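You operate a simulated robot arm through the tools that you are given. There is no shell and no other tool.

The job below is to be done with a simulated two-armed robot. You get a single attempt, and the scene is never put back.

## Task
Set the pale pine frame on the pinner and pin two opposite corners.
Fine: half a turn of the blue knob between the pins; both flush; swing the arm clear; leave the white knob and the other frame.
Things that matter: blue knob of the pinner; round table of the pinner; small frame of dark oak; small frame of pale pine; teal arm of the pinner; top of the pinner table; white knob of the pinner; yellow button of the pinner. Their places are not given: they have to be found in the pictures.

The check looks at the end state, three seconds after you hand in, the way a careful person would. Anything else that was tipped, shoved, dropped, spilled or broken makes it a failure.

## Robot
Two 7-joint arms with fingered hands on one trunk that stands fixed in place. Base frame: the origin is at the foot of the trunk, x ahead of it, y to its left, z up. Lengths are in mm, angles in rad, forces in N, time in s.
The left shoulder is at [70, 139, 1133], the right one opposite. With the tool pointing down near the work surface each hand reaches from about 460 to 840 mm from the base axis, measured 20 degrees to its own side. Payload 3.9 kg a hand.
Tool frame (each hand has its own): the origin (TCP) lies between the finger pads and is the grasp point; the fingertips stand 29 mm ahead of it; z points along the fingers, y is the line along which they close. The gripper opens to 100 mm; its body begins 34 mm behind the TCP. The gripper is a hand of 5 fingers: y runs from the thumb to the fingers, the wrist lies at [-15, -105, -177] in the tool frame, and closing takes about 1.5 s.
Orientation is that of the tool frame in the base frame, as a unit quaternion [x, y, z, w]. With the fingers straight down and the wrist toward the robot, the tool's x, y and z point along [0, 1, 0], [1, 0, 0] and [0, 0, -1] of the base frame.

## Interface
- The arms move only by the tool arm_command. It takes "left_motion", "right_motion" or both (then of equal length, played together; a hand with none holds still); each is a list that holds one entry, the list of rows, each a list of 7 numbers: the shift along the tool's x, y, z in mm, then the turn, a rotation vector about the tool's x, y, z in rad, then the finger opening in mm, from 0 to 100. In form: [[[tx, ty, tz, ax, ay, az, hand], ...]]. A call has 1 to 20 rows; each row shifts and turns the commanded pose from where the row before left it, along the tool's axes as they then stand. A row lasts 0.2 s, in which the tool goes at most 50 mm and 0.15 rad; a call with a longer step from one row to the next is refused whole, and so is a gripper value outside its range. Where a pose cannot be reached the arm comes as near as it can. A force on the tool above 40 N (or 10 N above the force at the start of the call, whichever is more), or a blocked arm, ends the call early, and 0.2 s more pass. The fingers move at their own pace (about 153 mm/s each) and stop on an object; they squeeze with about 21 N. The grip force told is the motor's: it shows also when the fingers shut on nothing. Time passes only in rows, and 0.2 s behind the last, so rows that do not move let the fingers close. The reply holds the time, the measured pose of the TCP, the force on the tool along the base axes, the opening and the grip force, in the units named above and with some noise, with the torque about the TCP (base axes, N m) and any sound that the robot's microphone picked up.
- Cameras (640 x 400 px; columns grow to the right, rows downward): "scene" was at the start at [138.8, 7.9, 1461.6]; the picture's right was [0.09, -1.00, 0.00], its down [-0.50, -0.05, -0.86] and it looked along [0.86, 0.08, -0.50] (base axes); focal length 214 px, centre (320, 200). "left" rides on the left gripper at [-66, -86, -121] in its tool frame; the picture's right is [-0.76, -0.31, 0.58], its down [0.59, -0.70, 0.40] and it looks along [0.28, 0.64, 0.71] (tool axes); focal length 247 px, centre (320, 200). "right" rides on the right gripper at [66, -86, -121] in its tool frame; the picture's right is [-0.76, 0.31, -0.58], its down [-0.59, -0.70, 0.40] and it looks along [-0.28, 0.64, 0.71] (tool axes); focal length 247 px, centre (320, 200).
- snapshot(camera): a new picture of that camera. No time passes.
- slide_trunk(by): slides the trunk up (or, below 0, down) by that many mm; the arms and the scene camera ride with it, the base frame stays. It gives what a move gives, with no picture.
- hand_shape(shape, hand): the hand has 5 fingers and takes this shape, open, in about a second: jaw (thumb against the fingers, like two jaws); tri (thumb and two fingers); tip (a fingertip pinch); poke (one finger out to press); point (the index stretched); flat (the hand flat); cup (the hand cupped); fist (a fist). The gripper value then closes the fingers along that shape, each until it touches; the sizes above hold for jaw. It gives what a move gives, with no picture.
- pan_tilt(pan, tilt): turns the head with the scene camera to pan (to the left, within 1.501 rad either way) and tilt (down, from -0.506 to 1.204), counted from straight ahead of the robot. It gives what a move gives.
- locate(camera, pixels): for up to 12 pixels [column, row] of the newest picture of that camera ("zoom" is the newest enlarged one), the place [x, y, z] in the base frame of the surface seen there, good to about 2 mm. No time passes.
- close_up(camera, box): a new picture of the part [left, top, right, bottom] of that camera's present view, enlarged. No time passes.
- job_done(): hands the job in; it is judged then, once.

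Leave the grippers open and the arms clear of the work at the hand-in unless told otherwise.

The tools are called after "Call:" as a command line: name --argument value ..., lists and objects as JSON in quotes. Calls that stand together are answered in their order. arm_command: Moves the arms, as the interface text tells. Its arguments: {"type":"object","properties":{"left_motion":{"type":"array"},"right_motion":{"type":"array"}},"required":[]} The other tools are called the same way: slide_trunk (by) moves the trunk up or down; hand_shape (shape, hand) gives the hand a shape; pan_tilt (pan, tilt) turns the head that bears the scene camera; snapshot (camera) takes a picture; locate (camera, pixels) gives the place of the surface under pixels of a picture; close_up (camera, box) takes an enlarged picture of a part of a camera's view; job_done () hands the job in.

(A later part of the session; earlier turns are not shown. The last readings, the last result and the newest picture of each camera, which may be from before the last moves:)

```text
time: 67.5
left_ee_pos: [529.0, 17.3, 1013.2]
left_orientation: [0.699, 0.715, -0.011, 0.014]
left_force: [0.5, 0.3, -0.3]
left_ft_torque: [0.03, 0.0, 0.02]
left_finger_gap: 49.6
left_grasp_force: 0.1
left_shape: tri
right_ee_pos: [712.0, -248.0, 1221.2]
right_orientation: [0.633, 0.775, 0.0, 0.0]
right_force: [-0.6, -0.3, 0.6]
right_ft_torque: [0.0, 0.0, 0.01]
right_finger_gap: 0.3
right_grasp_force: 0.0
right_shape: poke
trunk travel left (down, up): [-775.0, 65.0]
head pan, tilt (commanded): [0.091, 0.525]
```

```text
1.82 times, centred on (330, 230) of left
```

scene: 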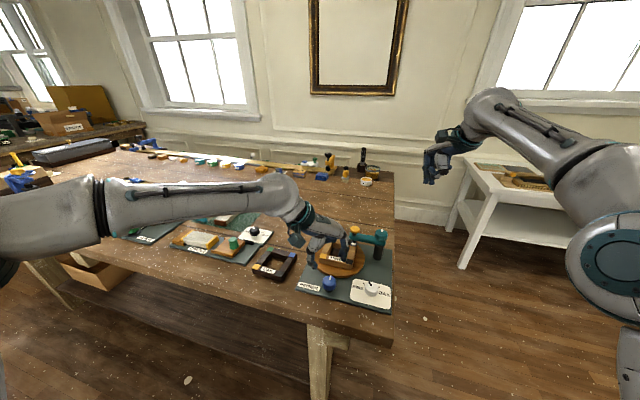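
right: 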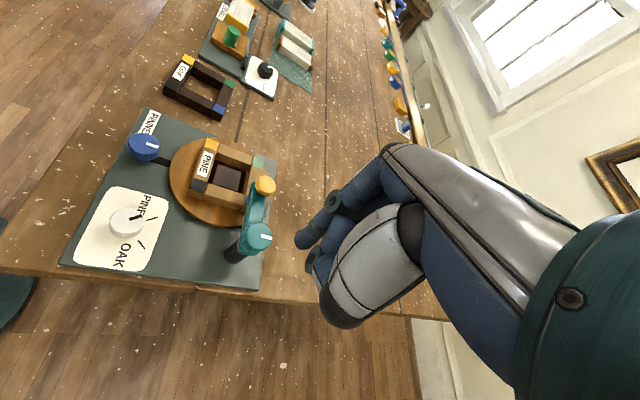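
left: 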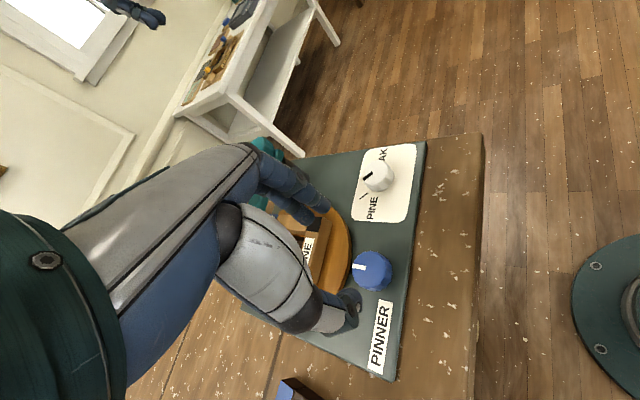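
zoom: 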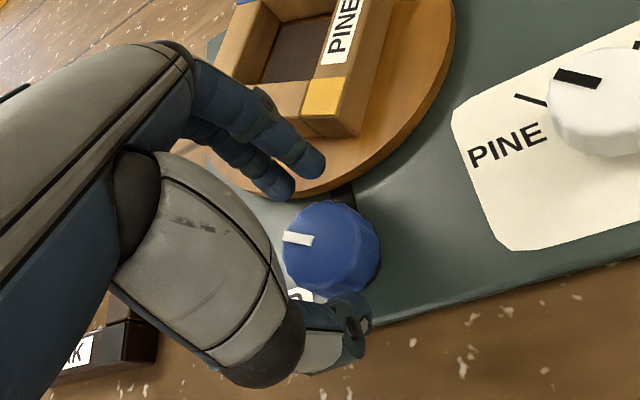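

Released. I lift 45 mm, turn the hand back to yaw about -1.4, and measure the knob mark and frame angle.

Call:
arm_command --left_motion '[[[0, 0, -15, 0, 0, 0, 56], [0, 0, -20, 0, 0, 0, 60], [0, 0, -10, 0, 0, 0, 60], [0, 0, 0, 0, 0, 0.14, 60], [0, 0, 0, 0, 0, 0.14, 60], [0, 0, 0, 0, 0, 0.14, 60], [0, 0, 0, 0, 0, 0.14, 60], [0, 0, 0, 0, 0, 0.14, 60], [0, 0, 0, 0, 0, 0.14, 60], [0, 0, 0, 0, 0, 0.14, 60], [0, 0, 0, 0, 0, 0.14, 60], [0, 0, 0, 0, 0, 0.14, 60], [0, 0, 0, 0, 0, 0.14, 60], [0, 0, 0, 0, 0, 0, 60], [0, 0, 0, 0, 0, 0, 60]]]'

Call:
close_up --camera "scene" --box '[290, 220, 380, 310]'

Call:
close_up --camera "left" --box '[220, 120, 440, 340]'

```text
time: 70.7
left_ee_pos: [527.0, 18.6, 1050.4]
left_orientation: [0.996, 0.094, 0.001, -0.001]
left_force: [-1.0, 0.3, 0.1]
left_ft_torque: [0.0, -0.03, -0.02]
left_finger_gap: 59.9
left_grasp_force: 0.0
left_shape: tri
right_ee_pos: [712.2, -248.3, 1221.4]
right_orientation: [0.633, 0.774, 0.0, 0.0]
right_force: [-1.1, 0.4, 0.6]
right_ft_torque: [-0.01, 0.01, -0.01]
right_finger_gap: 0.3
right_grasp_force: 0.0
right_shape: poke
trunk travel left (down, up): [-775.0, 65.0]
head pan, tilt (commanded): [0.091, 0.525]
```

```text
4.44 times, centred on (335, 265) of scene
```

zoom: 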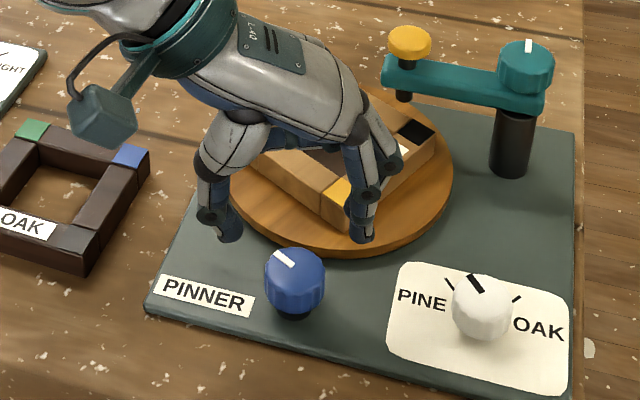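

```text
1.82 times, centred on (330, 230) of left
```

zoom: 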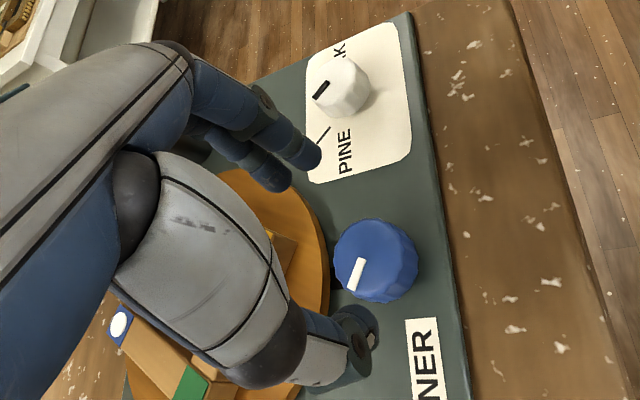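

Call:
locate --camera "zoom" --pixels '[[352, 288], [363, 262], [377, 258], [118, 322], [190, 382], [345, 215], [410, 260]]'

Call:
close_up --camera "scene" --box '[310, 225, 390, 295]'

```text
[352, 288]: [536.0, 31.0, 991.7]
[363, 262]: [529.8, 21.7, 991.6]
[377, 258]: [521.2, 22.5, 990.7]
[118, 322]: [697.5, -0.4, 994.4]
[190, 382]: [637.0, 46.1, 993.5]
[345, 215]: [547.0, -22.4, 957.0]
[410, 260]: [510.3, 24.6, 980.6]
```

```text
5.71 times, centred on (350, 260) of scene
```

zoom: 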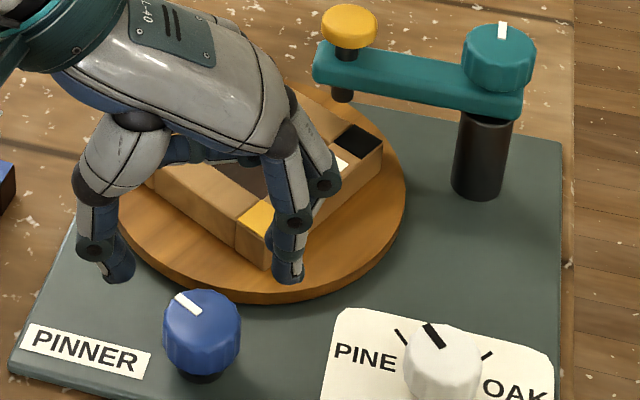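

The table has turned 62.5° so far (pin now at (697,0)), matching the knob one to one. Remaining 117.5° = 2.05 rad, in two strokes. I descend onto the knob again at yaw -1.38 and grip.

Call:
arm_command --left_motion '[[[0, 0, 12, 0, 0, 0, 60], [0, 0, 12, 0, 0, 0, 58], [0, 0, 10, 0, 0, 0, 54], [0, 0, 7, 0, 0, 0, 50], [0, 0, 5, 0, 0, 0, 50], [0, 0, 0, 0, 0, 0, 50]]]'

Call:
close_up --camera "scene" --box '[300, 225, 380, 305]'

Call:
close_up --camera "left" --box '[220, 120, 440, 340]'

```text
time: 72.1
left_ee_pos: [528.1, 19.2, 1002.8]
left_orientation: [0.996, 0.094, 0.0, 0.0]
left_force: [-0.5, 0.2, 0.0]
left_ft_torque: [0.01, 0.0, 0.0]
left_finger_gap: 50.3
left_grasp_force: 0.0
left_shape: tri
right_ee_pos: [711.0, -248.3, 1220.6]
right_orientation: [0.633, 0.774, -0.001, 0.0]
right_force: [0.2, -0.5, 0.3]
right_ft_torque: [0.02, -0.01, 0.02]
right_finger_gap: 0.2
right_grasp_force: 0.0
right_shape: poke
trunk travel left (down, up): [-775.0, 65.0]
head pan, tilt (commanded): [0.091, 0.525]
```

```text
5.00 times, centred on (340, 265) of scene
```

zoom: 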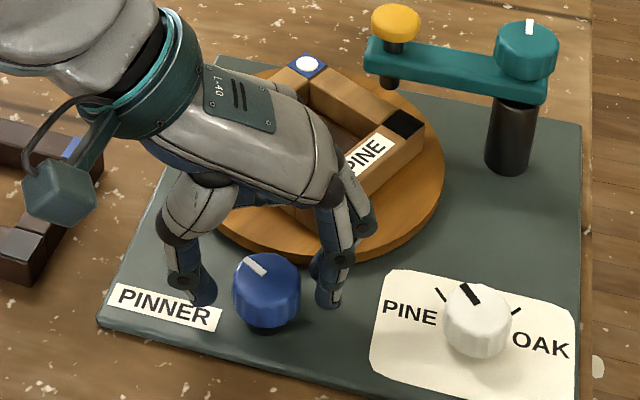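

```text
1.82 times, centred on (330, 230) of left
```

zoom: 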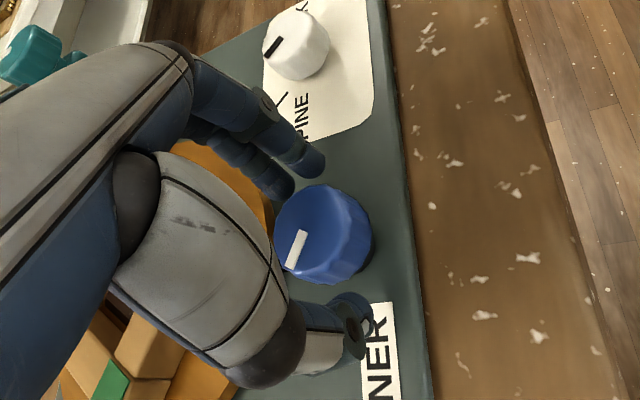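

Clear and centred. I close the grip and start turning counter-clockwise.

Call:
arm_command --left_motion '[[[0, 0, 0, 0, 0, 0, 40], [0, 0, 0, 0, 0, 0, 32], [0, 0, 0, 0, 0, 0, 24], [0, 0, 0, 0, 0, 0, 12], [0, 0, 0, 0, 0, 0, 0], [0, 0, 0, 0, 0, 0, 0], [0, 0, 0, 0, 0, 0, 0]]]'

Call:
arm_command --left_motion '[[[0, 0, 0, 0, 0, -0.045, 0], [0, 0, 0, 0, 0, -0.07, 0], [0, 0, 0, 0, 0, -0.07, 0], [0, 0, 0, 0, 0, -0.07, 0], [0, 0, 0, 0, 0, -0.07, 0], [0, 0, 0, 0, 0, -0.07, 0], [0, 0, 0, 0, 0, -0.07, 0], [0, 0, 0, 0, 0, -0.07, 0], [0, 0, 0, 0, 0, -0.07, 0], [0, 0, 0, 0, 0, -0.07, 0], [0, 0, 0, 0, 0, -0.07, 0], [0, 0, 0, 0, 0, -0.07, 0], [0, 0, 0, 0, 0, -0.07, 0], [0, 0, 0, 0, 0, -0.07, 0], [0, 0, 0, 0, 0, -0.07, 0], [0, 0, 0, 0, 0, 0, 0]]]'

Call:
close_up --camera "scene" --box '[300, 225, 380, 305]'

Call:
close_up --camera "left" --box '[220, 120, 440, 340]'

```text
time: 73.7
left_ee_pos: [527.3, 19.0, 1004.0]
left_orientation: [0.996, 0.092, 0.001, 0.0]
left_force: [-1.3, 0.3, -1.2]
left_ft_torque: [-0.02, 0.02, -0.02]
left_finger_gap: 28.2
left_grasp_force: 21.0
left_shape: tri
right_ee_pos: [712.9, -247.9, 1222.4]
right_orientation: [0.633, 0.775, 0.0, 0.0]
right_force: [0.5, -0.4, -0.4]
right_ft_torque: [-0.03, -0.03, 0.0]
right_finger_gap: 0.0
right_grasp_force: 0.0
right_shape: poke
trunk travel left (down, up): [-775.0, 65.0]
head pan, tilt (commanded): [0.091, 0.525]
```

```text
time: 77.1
left_ee_pos: [526.7, 18.9, 1004.2]
left_orientation: [0.822, 0.57, 0.001, 0.001]
left_force: [-2.2, 0.8, 0.4]
left_ft_torque: [-0.03, 0.01, 0.03]
left_finger_gap: 27.5
left_grasp_force: 20.9
left_shape: tri
right_ee_pos: [710.9, -248.3, 1222.3]
right_orientation: [0.634, 0.774, -0.001, -0.001]
right_force: [-0.1, 0.5, -0.1]
right_ft_torque: [0.01, 0.01, 0.02]
right_finger_gap: 0.1
right_grasp_force: 0.2
right_shape: poke
trunk travel left (down, up): [-775.0, 65.0]
head pan, tilt (commanded): [0.091, 0.525]
```

```text
5.00 times, centred on (340, 265) of scene
```

zoom: 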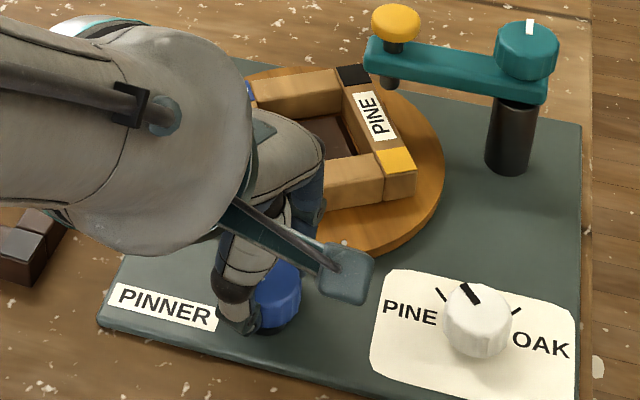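

```text
1.82 times, centred on (330, 230) of left
```

zoom: 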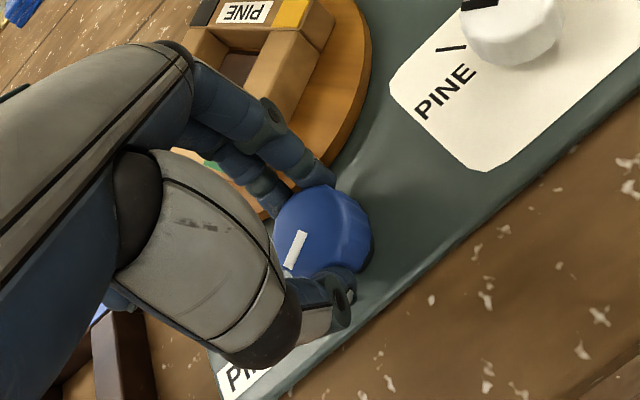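

Second stroke done without strain (yaw -0.36). I release, lift, and turn the hand back to yaw -1.38.

Call:
arm_command --left_motion '[[[0, 0, 0, 0, 0, 0, 32], [0, 0, 0, 0, 0, 0, 38], [0, 0, 0, 0, 0, 0, 46], [0, 0, 0, 0, 0, 0, 52], [0, 0, -6, 0, 0, 0, 56], [0, 0, -12, 0, 0, 0, 60], [0, 0, -16, 0, 0, 0, 60], [0, 0, -12, 0, 0, 0, 60], [0, 0, 0, 0, 0, 0.125, 60], [0, 0, 0, 0, 0, 0.14, 60], [0, 0, 0, 0, 0, 0.14, 60], [0, 0, 0, 0, 0, 0.14, 60], [0, 0, 0, 0, 0, 0.14, 60], [0, 0, 0, 0, 0, 0.14, 60], [0, 0, 0, 0, 0, 0.14, 60], [0, 0, 0, 0, 0, 0.06, 60], [0, 0, 0, 0, 0, 0, 60], [0, 0, 0, 0, 0, 0, 60]]]'

Call:
close_up --camera "scene" --box '[310, 225, 390, 295]'

Call:
close_up --camera "left" --box '[220, 120, 440, 340]'

```text
time: 80.9
left_ee_pos: [527.3, 18.8, 1047.8]
left_orientation: [0.996, 0.093, 0.001, 0.001]
left_force: [-0.3, -0.3, 0.2]
left_ft_torque: [-0.02, -0.01, 0.02]
left_finger_gap: 59.8
left_grasp_force: 0.0
left_shape: tri
right_ee_pos: [711.6, -248.4, 1221.8]
right_orientation: [0.633, 0.774, 0.0, -0.001]
right_force: [0.9, -0.1, 0.2]
right_ft_torque: [0.0, -0.02, 0.02]
right_finger_gap: 0.0
right_grasp_force: 0.0
right_shape: poke
trunk travel left (down, up): [-775.0, 65.0]
head pan, tilt (commanded): [0.091, 0.525]
```

```text
5.71 times, centred on (350, 260) of scene
```

zoom: 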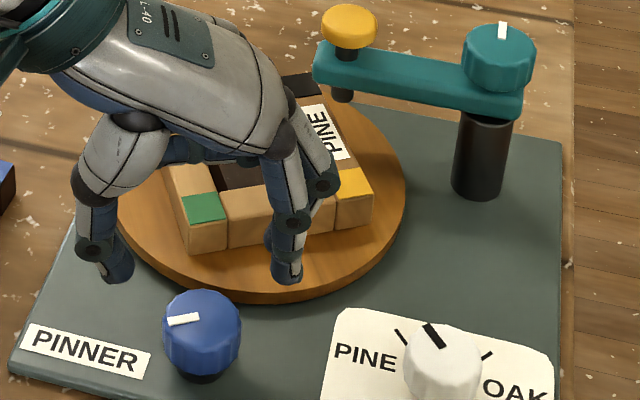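

```text
1.82 times, centred on (330, 230) of left
```

zoom: 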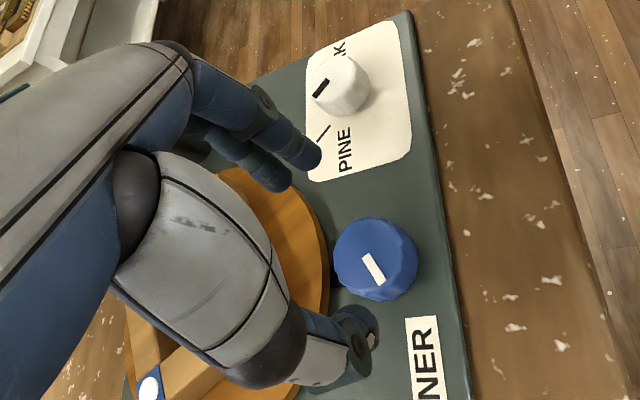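

Call:
locate --camera "zoom" --pixels '[[149, 388], [380, 284], [366, 256], [375, 258]]'

Call:
close_up --camera "scene" --box '[310, 225, 390, 295]'

Call:
locate --camera "zoom" --pixels '[[354, 185], [204, 208], [172, 321], [197, 318], [200, 320], [120, 215], [404, 200]]'

```text
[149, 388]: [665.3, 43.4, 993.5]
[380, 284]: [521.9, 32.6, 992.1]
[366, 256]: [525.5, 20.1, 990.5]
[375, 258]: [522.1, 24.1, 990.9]
```

```text
5.71 times, centred on (350, 260) of scene
```

zoom: 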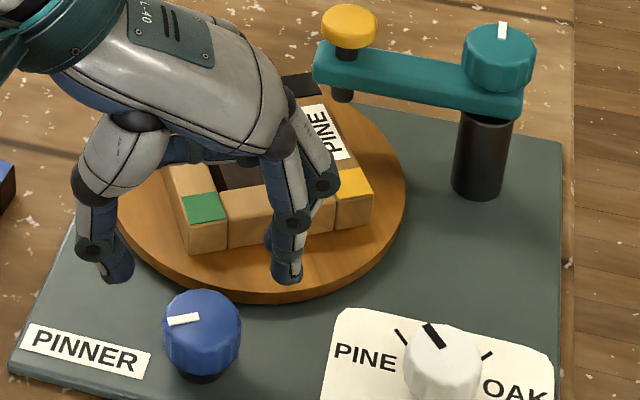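

```text
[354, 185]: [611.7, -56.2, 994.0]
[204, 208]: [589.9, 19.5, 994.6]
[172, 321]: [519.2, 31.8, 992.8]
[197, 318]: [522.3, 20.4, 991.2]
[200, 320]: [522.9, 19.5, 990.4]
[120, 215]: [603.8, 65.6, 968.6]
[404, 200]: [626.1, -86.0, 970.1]
```

Rotated ~121.5° so far; 58.5° (1.02 rad) remain. Third stroke: descend, grip, and turn 1.0 rad, then measure before the last touch.

Call:
arm_command --left_motion '[[[0, 0, 12, 0, 0, 0, 60], [0, 0, 12, 0, 0, 0, 58], [0, 0, 10, 0, 0, 0, 54], [0, 0, 7, 0, 0, 0, 50], [0, 0, 4, 0, 0, 0, 50], [0, 0, 0, 0, 0, 0, 50], [0, 0, 0, 0, 0, 0, 40], [0, 0, 0, 0, 0, 0, 32], [0, 0, 0, 0, 0, 0, 24], [0, 0, 0, 0, 0, 0, 12], [0, 0, 0, 0, 0, 0, 0], [0, 0, 0, 0, 0, 0, 0], [0, 0, 0, 0, 0, 0, 0]]]'

Call:
arm_command --left_motion '[[[0, 0, 0, 0, 0, -0.04, 0], [0, 0, 0, 0, 0, -0.07, 0], [0, 0, 0, 0, 0, -0.07, 0], [0, 0, 0, 0, 0, -0.07, 0], [0, 0, 0, 0, 0, -0.07, 0], [0, 0, 0, 0, 0, -0.07, 0], [0, 0, 0, 0, 0, -0.07, 0], [0, 0, 0, 0, 0, -0.07, 0], [0, 0, 0, 0, 0, -0.07, 0], [0, 0, 0, 0, 0, -0.07, 0], [0, 0, 0, 0, 0, -0.07, 0], [0, 0, 0, 0, 0, -0.07, 0], [0, 0, 0, 0, 0, -0.07, 0], [0, 0, 0, 0, 0, -0.07, 0], [0, 0, 0, 0, 0, -0.05, 0], [0, 0, 0, 0, 0, 0, 0]]]'

Call:
close_up --camera "scene" --box '[300, 225, 380, 305]'

Call:
close_up --camera "left" --box '[220, 60, 500, 340]'

```text
time: 83.7
left_ee_pos: [528.2, 19.3, 1003.3]
left_orientation: [0.996, 0.093, 0.0, -0.001]
left_force: [0.7, 0.5, -1.2]
left_ft_torque: [0.02, 0.0, 0.01]
left_finger_gap: 27.8
left_grasp_force: 21.5
left_shape: tri
right_ee_pos: [712.1, -247.8, 1221.1]
right_orientation: [0.633, 0.774, 0.0, -0.001]
right_force: [-0.3, -0.1, -0.9]
right_ft_torque: [-0.02, 0.02, -0.01]
right_finger_gap: 0.3
right_grasp_force: 0.1
right_shape: poke
trunk travel left (down, up): [-775.0, 65.0]
head pan, tilt (commanded): [0.091, 0.525]
```

```text
time: 87.1
left_ee_pos: [526.7, 19.2, 1003.9]
left_orientation: [0.829, 0.56, 0.0, -0.001]
left_force: [-1.3, 1.4, -3.9]
left_ft_torque: [0.07, 0.02, 0.05]
left_finger_gap: 27.6
left_grasp_force: 21.1
left_shape: tri
right_ee_pos: [711.7, -248.9, 1221.5]
right_orientation: [0.633, 0.774, 0.0, 0.0]
right_force: [0.3, -0.2, 0.6]
right_ft_torque: [-0.05, -0.03, 0.01]
right_finger_gap: 0.0
right_grasp_force: 0.0
right_shape: poke
trunk travel left (down, up): [-775.0, 65.0]
head pan, tilt (commanded): [0.091, 0.525]
```

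```text
5.00 times, centred on (340, 265) of scene
```

zoom: 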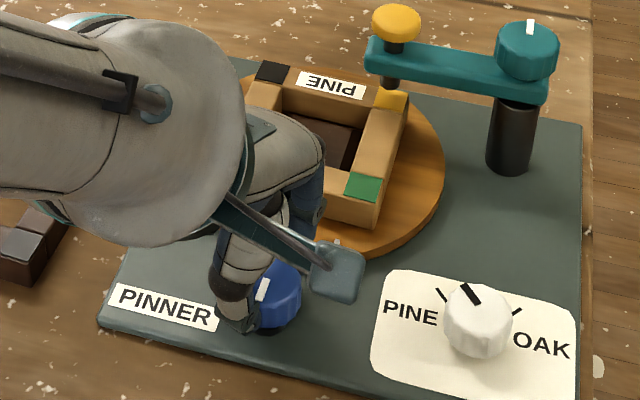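

```text
1.43 times, centred on (360, 200) of left
```

zoom: 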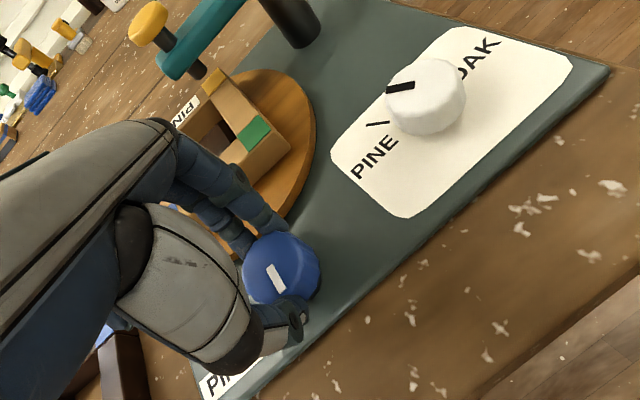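

The yellow corner has come round under the nozzle. I measure its patch against the nozzle precisely.

Call:
close_up --camera "scene" --box '[350, 224, 390, 256]'

```text
12.50 times, centred on (370, 240) of scene
```

zoom: 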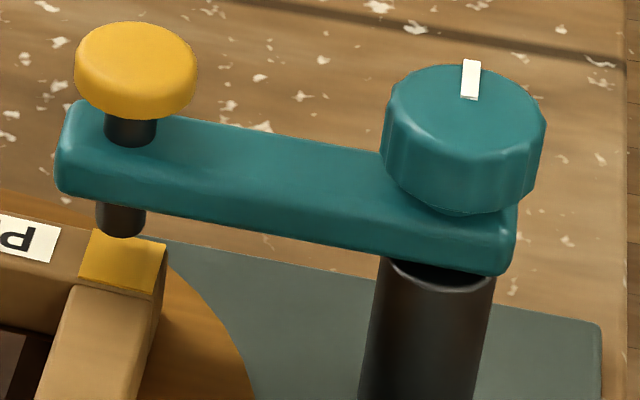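

Call:
locate --camera "zoom" --pixels '[[122, 262], [90, 278], [148, 290], [160, 245], [100, 240], [120, 225], [98, 215], [143, 215], [135, 58], [77, 65], [197, 70], [137, 26]]'

Call:
close_up --camera "scene" --box '[345, 234, 385, 266]'

```text
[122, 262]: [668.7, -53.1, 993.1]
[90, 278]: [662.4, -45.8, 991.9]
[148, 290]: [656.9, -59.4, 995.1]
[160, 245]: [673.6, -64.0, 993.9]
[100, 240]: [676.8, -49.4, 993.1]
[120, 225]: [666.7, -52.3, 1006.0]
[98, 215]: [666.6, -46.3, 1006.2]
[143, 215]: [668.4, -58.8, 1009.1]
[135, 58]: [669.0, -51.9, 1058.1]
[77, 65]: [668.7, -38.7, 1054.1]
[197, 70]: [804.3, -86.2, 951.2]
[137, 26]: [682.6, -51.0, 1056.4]
```

```text
12.50 times, centred on (365, 250) of scene
```

zoom: 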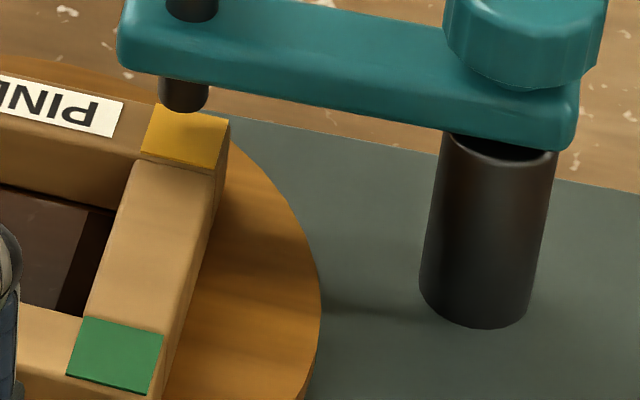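

Call:
locate --camera "zoom" --pixels '[[186, 135], [116, 356], [186, 134], [115, 354]]'

Call:
close_up --camera "left" --box '[270, 50, 370, 150]'

```text
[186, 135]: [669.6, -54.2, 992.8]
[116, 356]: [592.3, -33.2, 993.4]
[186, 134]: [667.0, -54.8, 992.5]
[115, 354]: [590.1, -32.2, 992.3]
```

```text
4.00 times, centred on (320, 100) of left
```

zoom: 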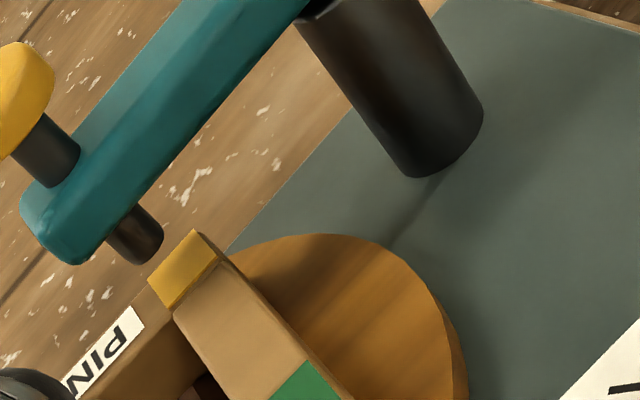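

The frame still lacks about 0.065 rad (4°) of the half turn. I turn that much more while still gripping.

Call:
arm_command --left_motion '[[[0, 0, 0, 0, 0, -0.035, 0], [0, 0, 0, 0, 0, -0.03, 0], [0, 0, 0, 0, 0, 0, 0], [0, 0, 0, 0, 0, 0, 0]]]'

Call:
close_up --camera "scene" --box '[345, 234, 385, 266]'

Call:
locate --camera "zoom" --pixels '[[188, 132], [116, 352], [186, 90]]'

```text
time: 88.1
left_ee_pos: [526.7, 20.5, 1005.1]
left_orientation: [0.811, 0.585, -0.001, 0.0]
left_force: [-2.5, 2.6, -3.7]
left_ft_torque: [0.05, 0.06, 0.02]
left_finger_gap: 27.7
left_grasp_force: 20.9
left_shape: tri
right_ee_pos: [713.4, -247.3, 1222.2]
right_orientation: [0.633, 0.774, 0.001, 0.0]
right_force: [0.8, 0.2, 0.0]
right_ft_torque: [0.0, 0.0, 0.02]
right_finger_gap: 0.0
right_grasp_force: 0.0
right_shape: poke
trunk travel left (down, up): [-775.0, 65.0]
head pan, tilt (commanded): [0.091, 0.525]
```

```text
12.50 times, centred on (365, 250) of scene
```

zoom: 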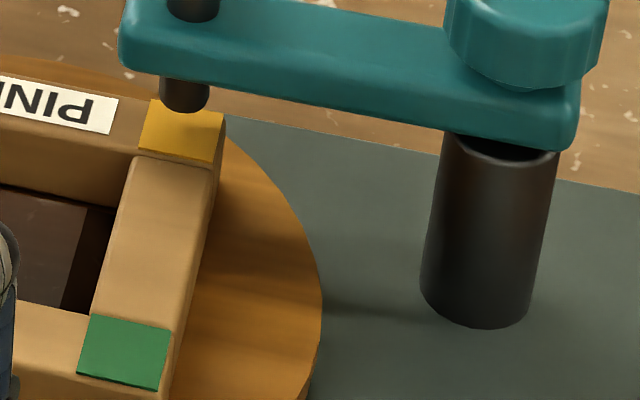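

```text
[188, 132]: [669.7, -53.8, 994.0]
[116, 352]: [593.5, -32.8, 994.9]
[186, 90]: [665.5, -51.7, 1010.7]
```

Call:
locate --camera "zoom" --pixels '[[182, 131], [126, 352], [152, 100], [223, 114], [211, 161], [140, 150], [184, 108], [92, 316], [171, 329], [164, 388], [79, 375]]'

Call:
close_up --camera "left" --box '[250, 50, 370, 170]'

```text
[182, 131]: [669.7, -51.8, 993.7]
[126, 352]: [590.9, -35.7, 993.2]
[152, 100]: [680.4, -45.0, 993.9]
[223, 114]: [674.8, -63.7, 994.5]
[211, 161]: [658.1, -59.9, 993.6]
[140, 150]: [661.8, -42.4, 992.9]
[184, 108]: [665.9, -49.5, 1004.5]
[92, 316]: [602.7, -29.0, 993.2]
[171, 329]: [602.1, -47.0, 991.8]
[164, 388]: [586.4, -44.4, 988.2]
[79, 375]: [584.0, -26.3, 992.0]
```

```text
3.33 times, centred on (310, 110) of left
```

zoom: 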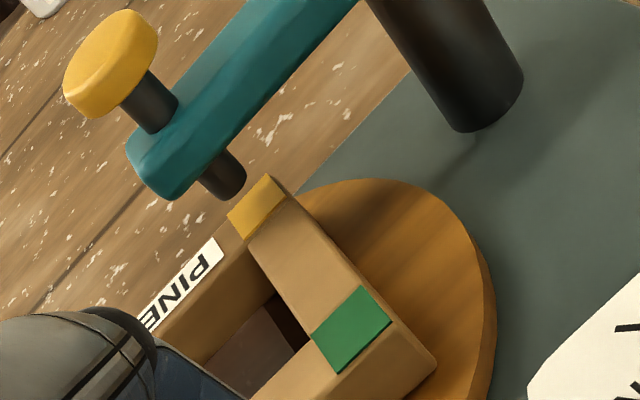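

The frame's edge is back at yaw -0.20 (exactly half a turn) with the yellow corner at (669.3,-52.3), nozzle at (671.2,-52.3). I release the knob and withdraw the left hand up and back to the left.

Call:
arm_command --left_motion '[[[0, 0, 0, 0, 0, 0, 32], [0, 0, 0, 0, 0, 0, 38], [0, 0, 0, 0, 0, 0, 46], [0, 0, 0, 0, 0, 0, 54], [0, 0, -6, 0, 0, 0, 60], [0, 0, -12, 0, 0, 0, 60], [0, 0, -20, 0, 0, 0, 60], [0, 0, -30, 0, 0, 0, 60], [0, 0, -35, 0, 0, 0, 60], [0, 0, -40, 0, 0, 0, 70], [15, -25, -30, 0, 0, 0, 80], [30, -30, -10, 0, 0, 0, 100], [35, -20, 0, 0, 0, -0.07, 100], [35, -10, 0, 0, 0, -0.07, 100], [35, 0, 0, 0, 0, -0.07, 100], [35, 0, 0, 0, 0, -0.07, 100], [30, 0, 0, 0, 0, 0, 100], [0, 0, 0, 0, 0, 0, 100]]]'

Call:
snapshot --camera "scene"

Call:
close_up --camera "scene" --box '[300, 220, 400, 310]'

Call:
snapshot --camera "left"

```text
time: 91.9
left_ee_pos: [491.4, 253.9, 1187.7]
left_orientation: [0.721, 0.693, 0.001, 0.0]
left_force: [-0.4, -0.1, 0.5]
left_ft_torque: [-0.01, 0.0, -0.01]
left_finger_gap: 99.7
left_grasp_force: 0.0
left_shape: tri
right_ee_pos: [712.8, -248.7, 1221.9]
right_orientation: [0.633, 0.774, -0.001, 0.0]
right_force: [-0.5, -0.3, 0.2]
right_ft_torque: [0.04, -0.01, 0.02]
right_finger_gap: 0.1
right_grasp_force: 0.0
right_shape: poke
trunk travel left (down, up): [-775.0, 65.0]
head pan, tilt (commanded): [0.091, 0.525]
```

```text
taken
```

scene: 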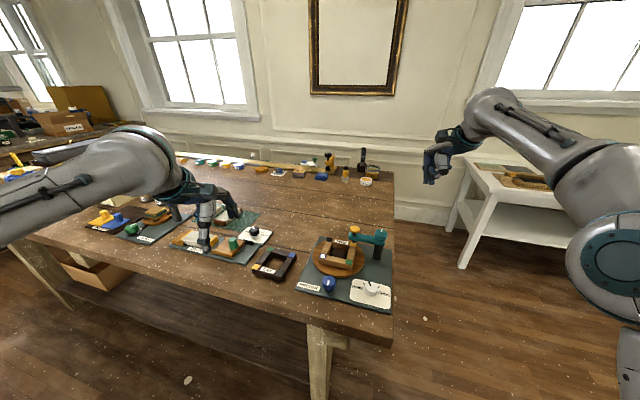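

```text
4.44 times, centred on (350, 265) of scene
```

zoom: 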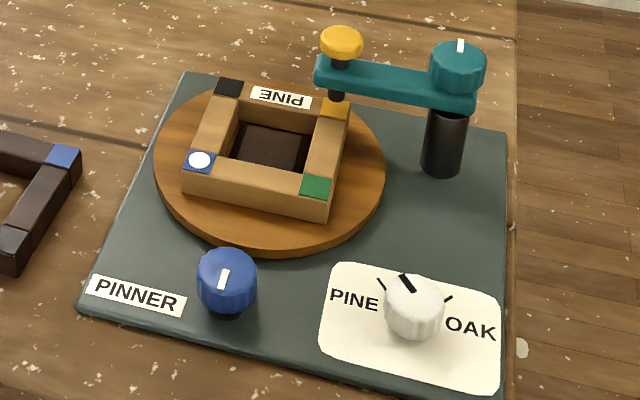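

```text
taken
```

left: 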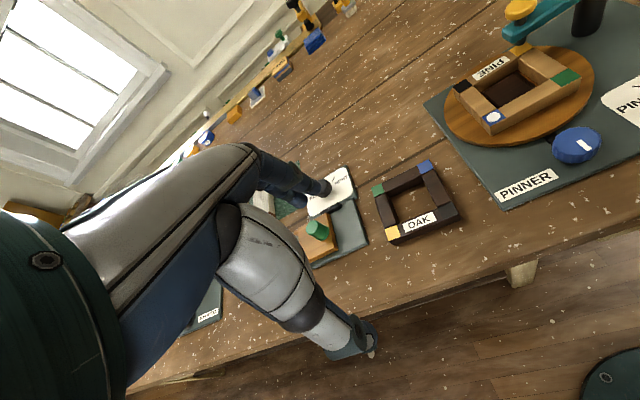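

Knob mark now points toward the robot: half a turn. The first pin is in plain view at the blue corner; I check its flushness and the yellow corner alignment.

Call:
close_up --camera "scene" --box '[336, 248, 356, 264]'

Call:
locate --camera "zoom" --pixels '[[280, 160], [240, 170], [330, 200], [280, 130]]'

Call:
close_up --camera "left" --box '[470, 95, 520, 135]'

Call:
close_up --camera "scene" --box '[310, 265, 350, 300]'

Call:
locate --camera "zoom" --pixels '[[300, 180], [290, 240], [300, 200]]'

```text
16.00 times, centred on (346, 256) of scene
```

zoom: 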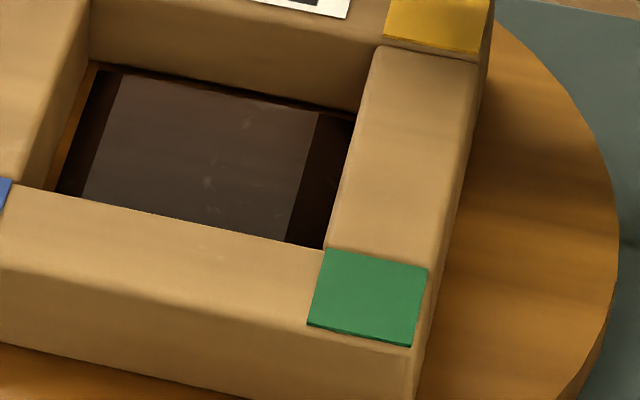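

```text
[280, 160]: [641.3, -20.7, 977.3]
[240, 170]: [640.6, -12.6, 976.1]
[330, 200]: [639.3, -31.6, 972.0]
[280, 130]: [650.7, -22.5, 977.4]
```

```text
10.00 times, centred on (495, 115) of left
```

zoom: 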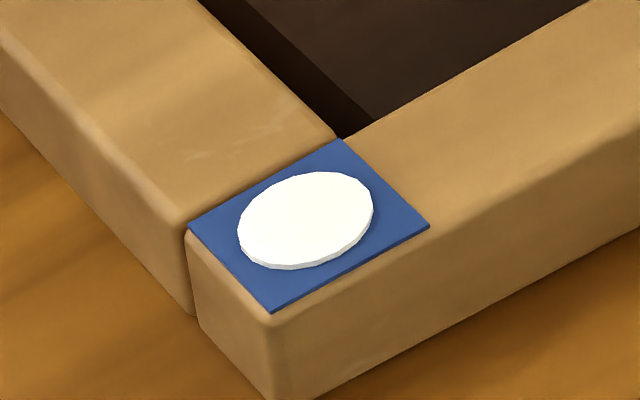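

```text
11.43 times, centred on (330, 282) of scene
```

zoom: 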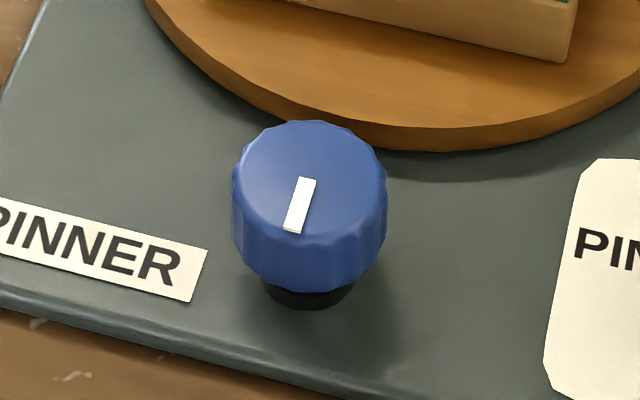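

```text
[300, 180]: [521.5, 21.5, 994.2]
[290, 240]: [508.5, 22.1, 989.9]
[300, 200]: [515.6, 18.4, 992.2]
```

The first pin is flush and centred; the knob turned exactly half a turn. Now the right hand goes back over the button by the exact reverse of its retreat.

Call:
arm_command --right_motion '[[[20, 0, 0, 0, 0, 0, 0], [40, 0, 0, 0, 0, 0, 0], [40, 0, 0, 0, 0, 0, 0], [40, 0, 0, 0, 0, 0, 0], [40, 0, 0, 0, 0, 0, 0], [20, 0, 20, 0, 0, 0, 0], [0, 0, 25, 0, 0, 0, 0], [0, 0, 15, 0, 0, 0, 0], [0, 0, 0, 0, 0, 0, 0], [0, 0, 0, 0, 0, 0, 0]]]'

Call:
close_up --camera "scene" --box '[340, 180, 410, 260]'

Call:
close_up --camera "left" --box '[470, 0, 640, 110]'

```text
time: 94.1
left_ee_pos: [492.3, 254.0, 1188.3]
left_orientation: [0.72, 0.694, 0.001, 0.001]
left_force: [0.3, 0.0, -0.3]
left_ft_torque: [0.0, -0.01, 0.03]
left_finger_gap: 99.7
left_grasp_force: 0.0
left_shape: tri
right_ee_pos: [672.3, -51.0, 1159.8]
right_orientation: [0.633, 0.774, 0.0, 0.0]
right_force: [-1.0, -0.3, -0.3]
right_ft_torque: [-0.01, -0.02, 0.0]
right_finger_gap: 0.1
right_grasp_force: 0.1
right_shape: poke
trunk travel left (down, up): [-775.0, 65.0]
head pan, tilt (commanded): [0.091, 0.525]
```

```text
5.00 times, centred on (375, 220) of scene
```

zoom: 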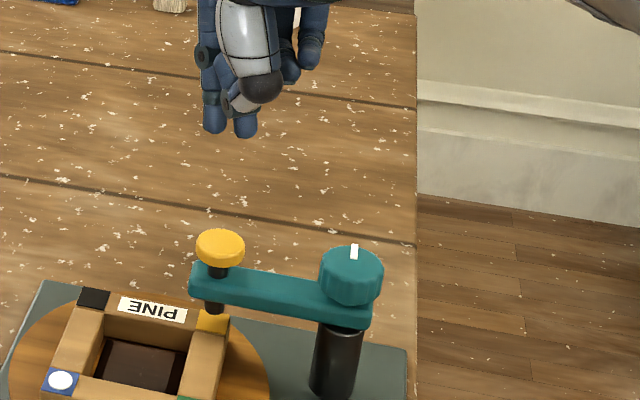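

```text
3.64 times, centred on (555, 55) of left
```

zoom: 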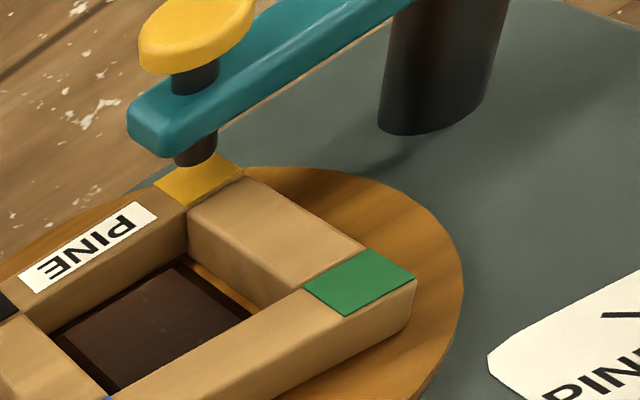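

Tip is over the button at (672.3,-51,1160), the nozzle over the yellow patch. I lower to contact.

Call:
arm_command --right_motion '[[[0, 0, 20, 0, 0, 0, 0], [0, 0, 22, 0, 0, 0, 0], [0, 0, 16, 0, 0, 0, 0], [0, 0, 9, 0, 0, 0, 0], [0, 0, 4, 0, 0, 0, 0], [0, 0, 2, 0, 0, 0, 0], [0, 0, 0, 0, 0, 0, 0]]]'

Call:
arm_command --right_motion '[[[0, 0, 2, 0, 0, 0, 0], [0, 0, 2, 0, 0, 0, 0], [0, 0, 2, 0, 0, 0, 0], [0, 0, 0, 0, 0, 0, 0]]]'

Call:
arm_command --right_motion '[[[0, 0, 2, 0, 0, 0, 0], [0, 0, 2, 0, 0, 0, 0], [0, 0, 0, 0, 0, 0, 0]]]'

Call:
close_up --camera "left" --box '[470, 0, 640, 110]'

Call:
close_up --camera "scene" --box '[340, 190, 410, 260]'

```text
time: 95.7
left_ee_pos: [491.5, 253.3, 1188.1]
left_orientation: [0.721, 0.693, 0.001, 0.0]
left_force: [0.0, -0.3, -1.0]
left_ft_torque: [0.01, -0.02, -0.01]
left_finger_gap: 99.6
left_grasp_force: 0.1
left_shape: tri
right_ee_pos: [673.2, -51.5, 1088.1]
right_orientation: [0.633, 0.774, 0.0, 0.0]
right_force: [-0.6, 0.1, 1.3]
right_ft_torque: [0.0, 0.02, 0.01]
right_finger_gap: 0.0
right_grasp_force: 0.0
right_shape: poke
trunk travel left (down, up): [-775.0, 65.0]
head pan, tilt (commanded): [0.091, 0.525]
```

```text
time: 96.7
left_ee_pos: [491.0, 254.0, 1188.8]
left_orientation: [0.721, 0.693, 0.001, 0.001]
left_force: [-0.3, -0.8, 0.2]
left_ft_torque: [-0.05, -0.03, 0.0]
left_finger_gap: 99.7
left_grasp_force: 0.1
left_shape: tri
right_ee_pos: [672.2, -52.7, 1082.5]
right_orientation: [0.633, 0.774, 0.001, 0.0]
right_force: [0.4, 0.8, 1.5]
right_ft_torque: [-0.02, 0.02, 0.01]
right_finger_gap: 0.2
right_grasp_force: 0.1
right_shape: poke
trunk travel left (down, up): [-775.0, 65.0]
head pan, tilt (commanded): [0.091, 0.525]
```

```text
time: 97.5
left_ee_pos: [492.2, 254.9, 1187.2]
left_orientation: [0.721, 0.693, 0.0, 0.001]
left_force: [-0.5, -0.3, -0.1]
left_ft_torque: [0.01, 0.0, -0.01]
left_finger_gap: 99.9
left_grasp_force: 0.0
left_shape: tri
right_ee_pos: [671.9, -50.8, 1077.4]
right_orientation: [0.633, 0.774, 0.0, 0.0]
right_force: [0.3, 1.4, 1.5]
right_ft_torque: [-0.03, 0.01, -0.02]
right_finger_gap: 0.2
right_grasp_force: 0.0
right_shape: poke
trunk travel left (down, up): [-775.0, 65.0]
head pan, tilt (commanded): [0.091, 0.525]
heard: click
```

```text
3.64 times, centred on (555, 55) of left
```

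zoom: 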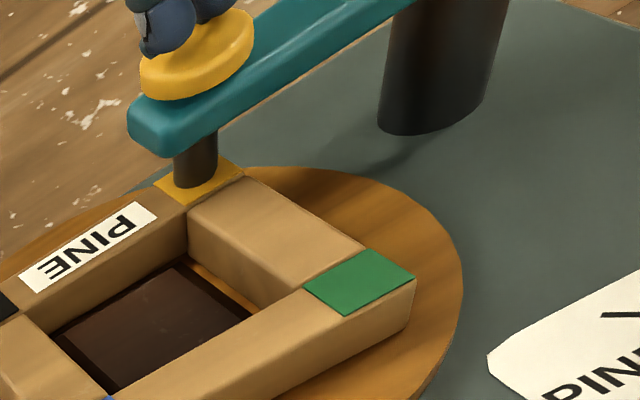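

```text
5.71 times, centred on (375, 225) of scene
```

zoom: 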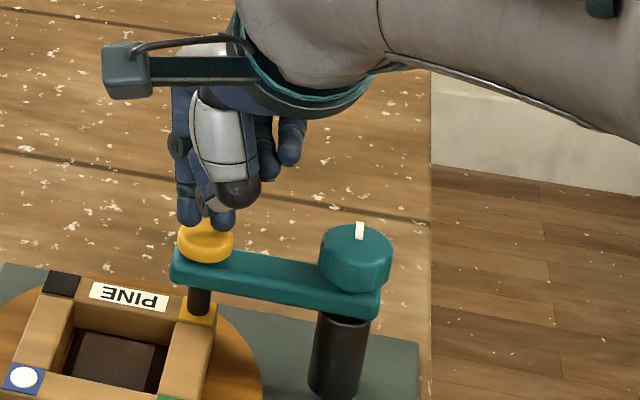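

A click again, but the force is only 1.5 N and I don't see the white ring yet. I zoom in on the nozzle foot.

Call:
close_up --camera "left" --box '[505, 30, 545, 60]'

Call:
close_up --camera "scene" --box '[352, 232, 380, 256]'

Call:
close_up --camera "right" --box '[215, 200, 355, 310]'

```text
13.33 times, centred on (525, 45) of left
```

zoom: 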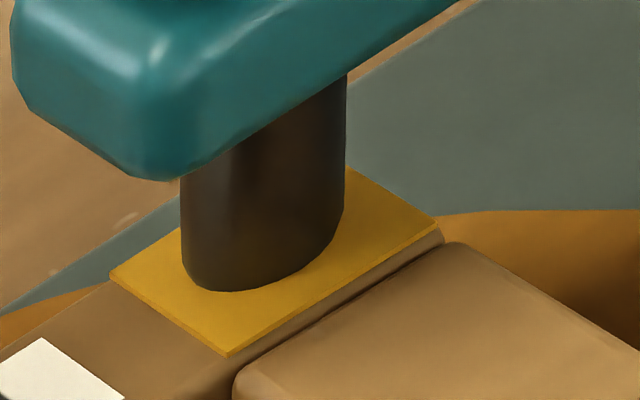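

```text
16.00 times, centred on (366, 244) of scene
```

zoom: 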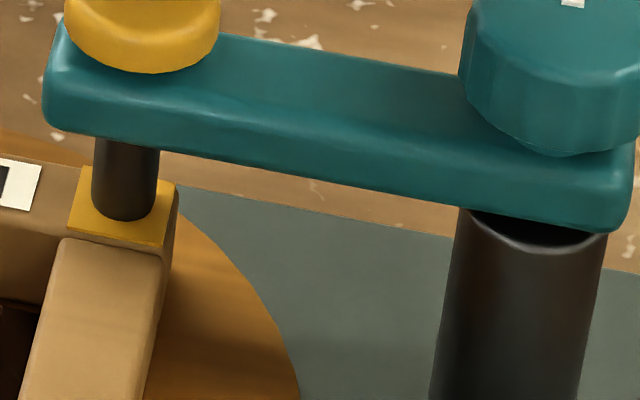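

```text
3.64 times, centred on (285, 255) of right
```

zoom: 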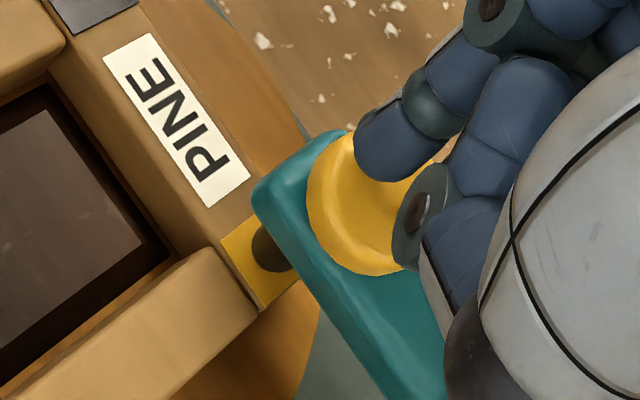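

No pin head visible yet; this press is 2 mm shallower than the first one was. I press the remaining 2 mm in 1 mm rows.

Call:
arm_command --right_motion '[[[0, 0, 1, 0, 0, 0, 0], [0, 0, 1, 0, 0, 0, 0], [0, 0, 0, 0, 0, 0, 0]]]'

Call:
close_up --camera "left" --box '[505, 30, 545, 60]'

Call:
close_up --camera "scene" --box '[352, 232, 380, 256]'

```text
time: 98.3
left_ee_pos: [490.8, 254.1, 1188.6]
left_orientation: [0.721, 0.693, 0.002, 0.001]
left_force: [-0.1, -0.2, 0.7]
left_ft_torque: [0.0, -0.01, 0.0]
left_finger_gap: 99.8
left_grasp_force: 0.0
left_shape: tri
right_ee_pos: [671.6, -50.6, 1077.3]
right_orientation: [0.633, 0.774, 0.002, 0.001]
right_force: [1.8, -0.6, 8.8]
right_ft_torque: [-0.09, -0.11, 0.02]
right_finger_gap: 0.1
right_grasp_force: 0.2
right_shape: poke
trunk travel left (down, up): [-775.0, 65.0]
head pan, tilt (commanded): [0.091, 0.525]
```

```text
13.33 times, centred on (525, 45) of left
```

zoom: 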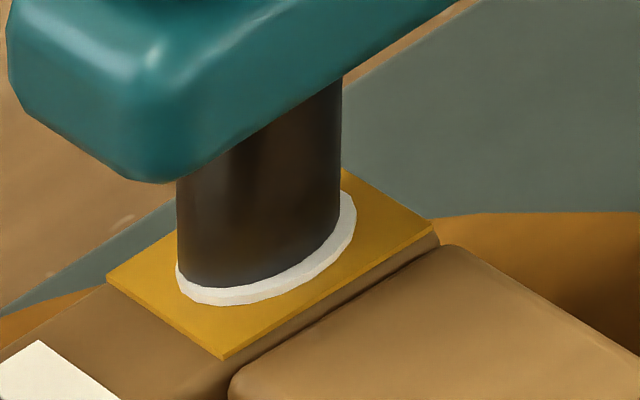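

```text
16.00 times, centred on (366, 244) of scene
```

zoom: 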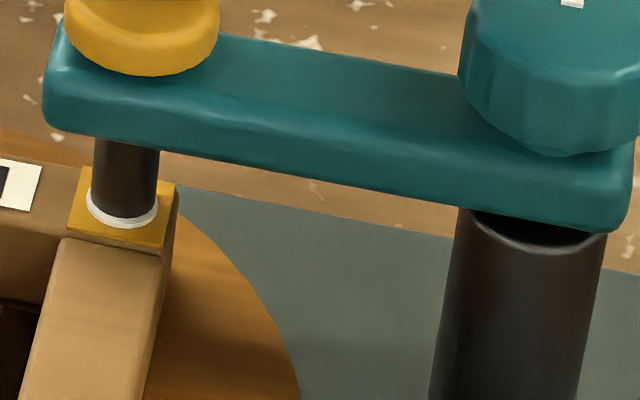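

The white pin head has now appeared around the nozzle (8.8 N). I lift the fingers straight up and check.

Call:
arm_command --right_motion '[[[0, 0, -5, 0, 0, 0, 0], [0, 0, -10, 0, 0, 0, 0], [0, 0, -20, 0, 0, 0, 0], [0, 0, -25, 0, 0, 0, 0], [0, 0, -25, 0, 0, 0, 0], [0, 0, -30, 0, 0, 0, 0], [0, 0, 0, 0, 0, 0, 0]]]'

Call:
close_up --camera "left" --box '[505, 30, 545, 60]'

Call:
close_up --camera "scene" --box '[352, 232, 380, 256]'

```text
time: 99.9
left_ee_pos: [492.2, 254.2, 1187.1]
left_orientation: [0.72, 0.694, 0.0, -0.001]
left_force: [-0.3, -0.8, 0.3]
left_ft_torque: [-0.01, 0.01, 0.03]
left_finger_gap: 99.6
left_grasp_force: 0.2
left_shape: tri
right_ee_pos: [673.0, -52.0, 1191.0]
right_orientation: [0.633, 0.774, 0.0, 0.001]
right_force: [-0.8, -0.1, -0.4]
right_ft_torque: [-0.01, -0.01, 0.01]
right_finger_gap: 0.0
right_grasp_force: 0.0
right_shape: poke
trunk travel left (down, up): [-775.0, 65.0]
head pan, tilt (commanded): [0.091, 0.525]
```

```text
13.33 times, centred on (525, 45) of left
```

zoom: 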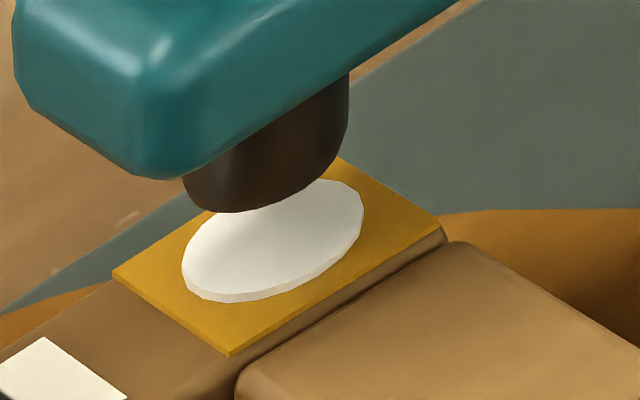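

```text
16.00 times, centred on (366, 244) of scene
```

zoom: 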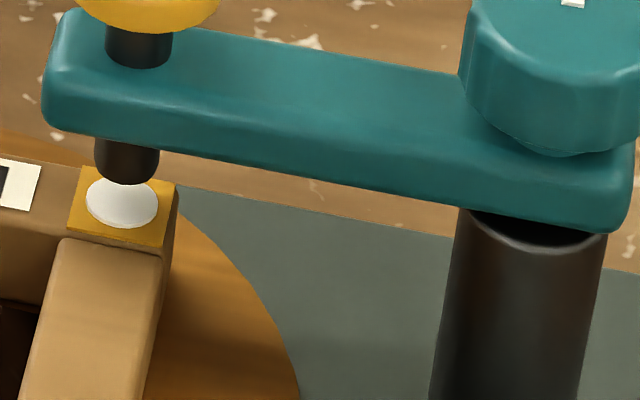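

Second pin sits like the first, flush in the yellow patch. Now the arm must be swung clear: I reshape the right hand to tri and bring it over the teal pivot knob at yaw 1.2.

Call:
hand_shape --hand "right" --shape "tri"

Call:
arm_command --right_motion '[[[0, 0, 0, 0, 0, -0.145, 100], [0, 0, 0, 0, 0, -0.145, 100], [0, 0, 0, 0, 0, -0.145, 100], [0, 0, 0, 0, 0, -0.145, 100], [0, 0, 0, 0, 0, -0.145, 100], [0, 0, 0, 0, 0, -0.145, 100], [0, 0, 0, 0, 0, -0.145, 100], [-3, -25, 5, 0, 0, 0, 90], [-3, -26, 14, 0, 0, 0, 80], [-3, -26, 20, 0, 0, 0, 66], [0, 0, 20, 0, 0, 0, 66], [0, 0, 0, 0, 0, 0, 66], [0, 0, 0, 0, 0, 0, 66]]]'

Call:
close_up --camera "scene" --box '[340, 170, 440, 270]'

Call:
close_up --camera "right" --box '[165, 100, 415, 310]'

```text
time: 100.8
left_ee_pos: [491.9, 255.2, 1187.5]
left_orientation: [0.721, 0.693, 0.001, 0.001]
left_force: [-0.8, -0.4, 0.3]
left_ft_torque: [0.0, 0.03, -0.01]
left_finger_gap: 99.7
left_grasp_force: 0.1
left_shape: tri
right_ee_pos: [671.3, -51.0, 1191.0]
right_orientation: [0.632, 0.775, 0.0, 0.0]
right_force: [0.0, 0.1, 0.4]
right_ft_torque: [-0.01, 0.0, -0.01]
right_finger_gap: 99.7
right_grasp_force: 0.1
right_shape: tri
trunk travel left (down, up): [-775.0, 65.0]
head pan, tilt (commanded): [0.091, 0.525]
```

```text
time: 103.6
left_ee_pos: [492.4, 253.3, 1188.4]
left_orientation: [0.721, 0.693, 0.001, 0.0]
left_force: [-0.3, 0.3, -0.5]
left_ft_torque: [0.02, -0.02, 0.01]
left_finger_gap: 99.9
left_grasp_force: 0.1
left_shape: tri
right_ee_pos: [653.4, -127.0, 1131.9]
right_orientation: [0.176, 0.984, 0.0, 0.0]
right_force: [1.0, 0.0, 0.1]
right_ft_torque: [0.01, 0.0, -0.01]
right_finger_gap: 66.2
right_grasp_force: 0.1
right_shape: tri
trunk travel left (down, up): [-775.0, 65.0]
head pan, tilt (commanded): [0.091, 0.525]
```

```text
4.00 times, centred on (390, 220) of scene
```

zoom: 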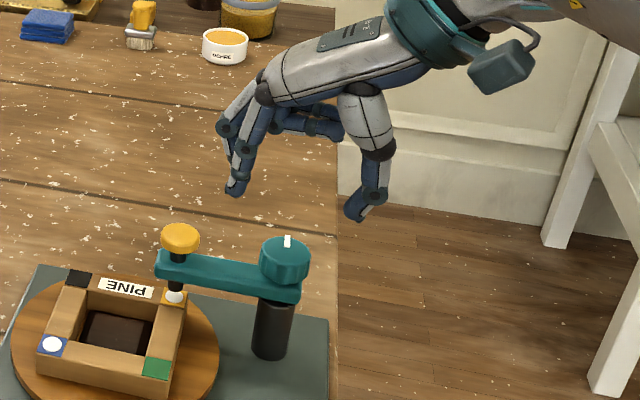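

```text
1.90 times, centred on (290, 205) of right
```

zoom: 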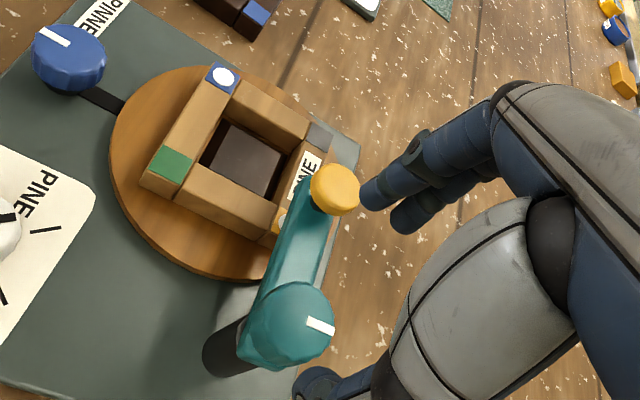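

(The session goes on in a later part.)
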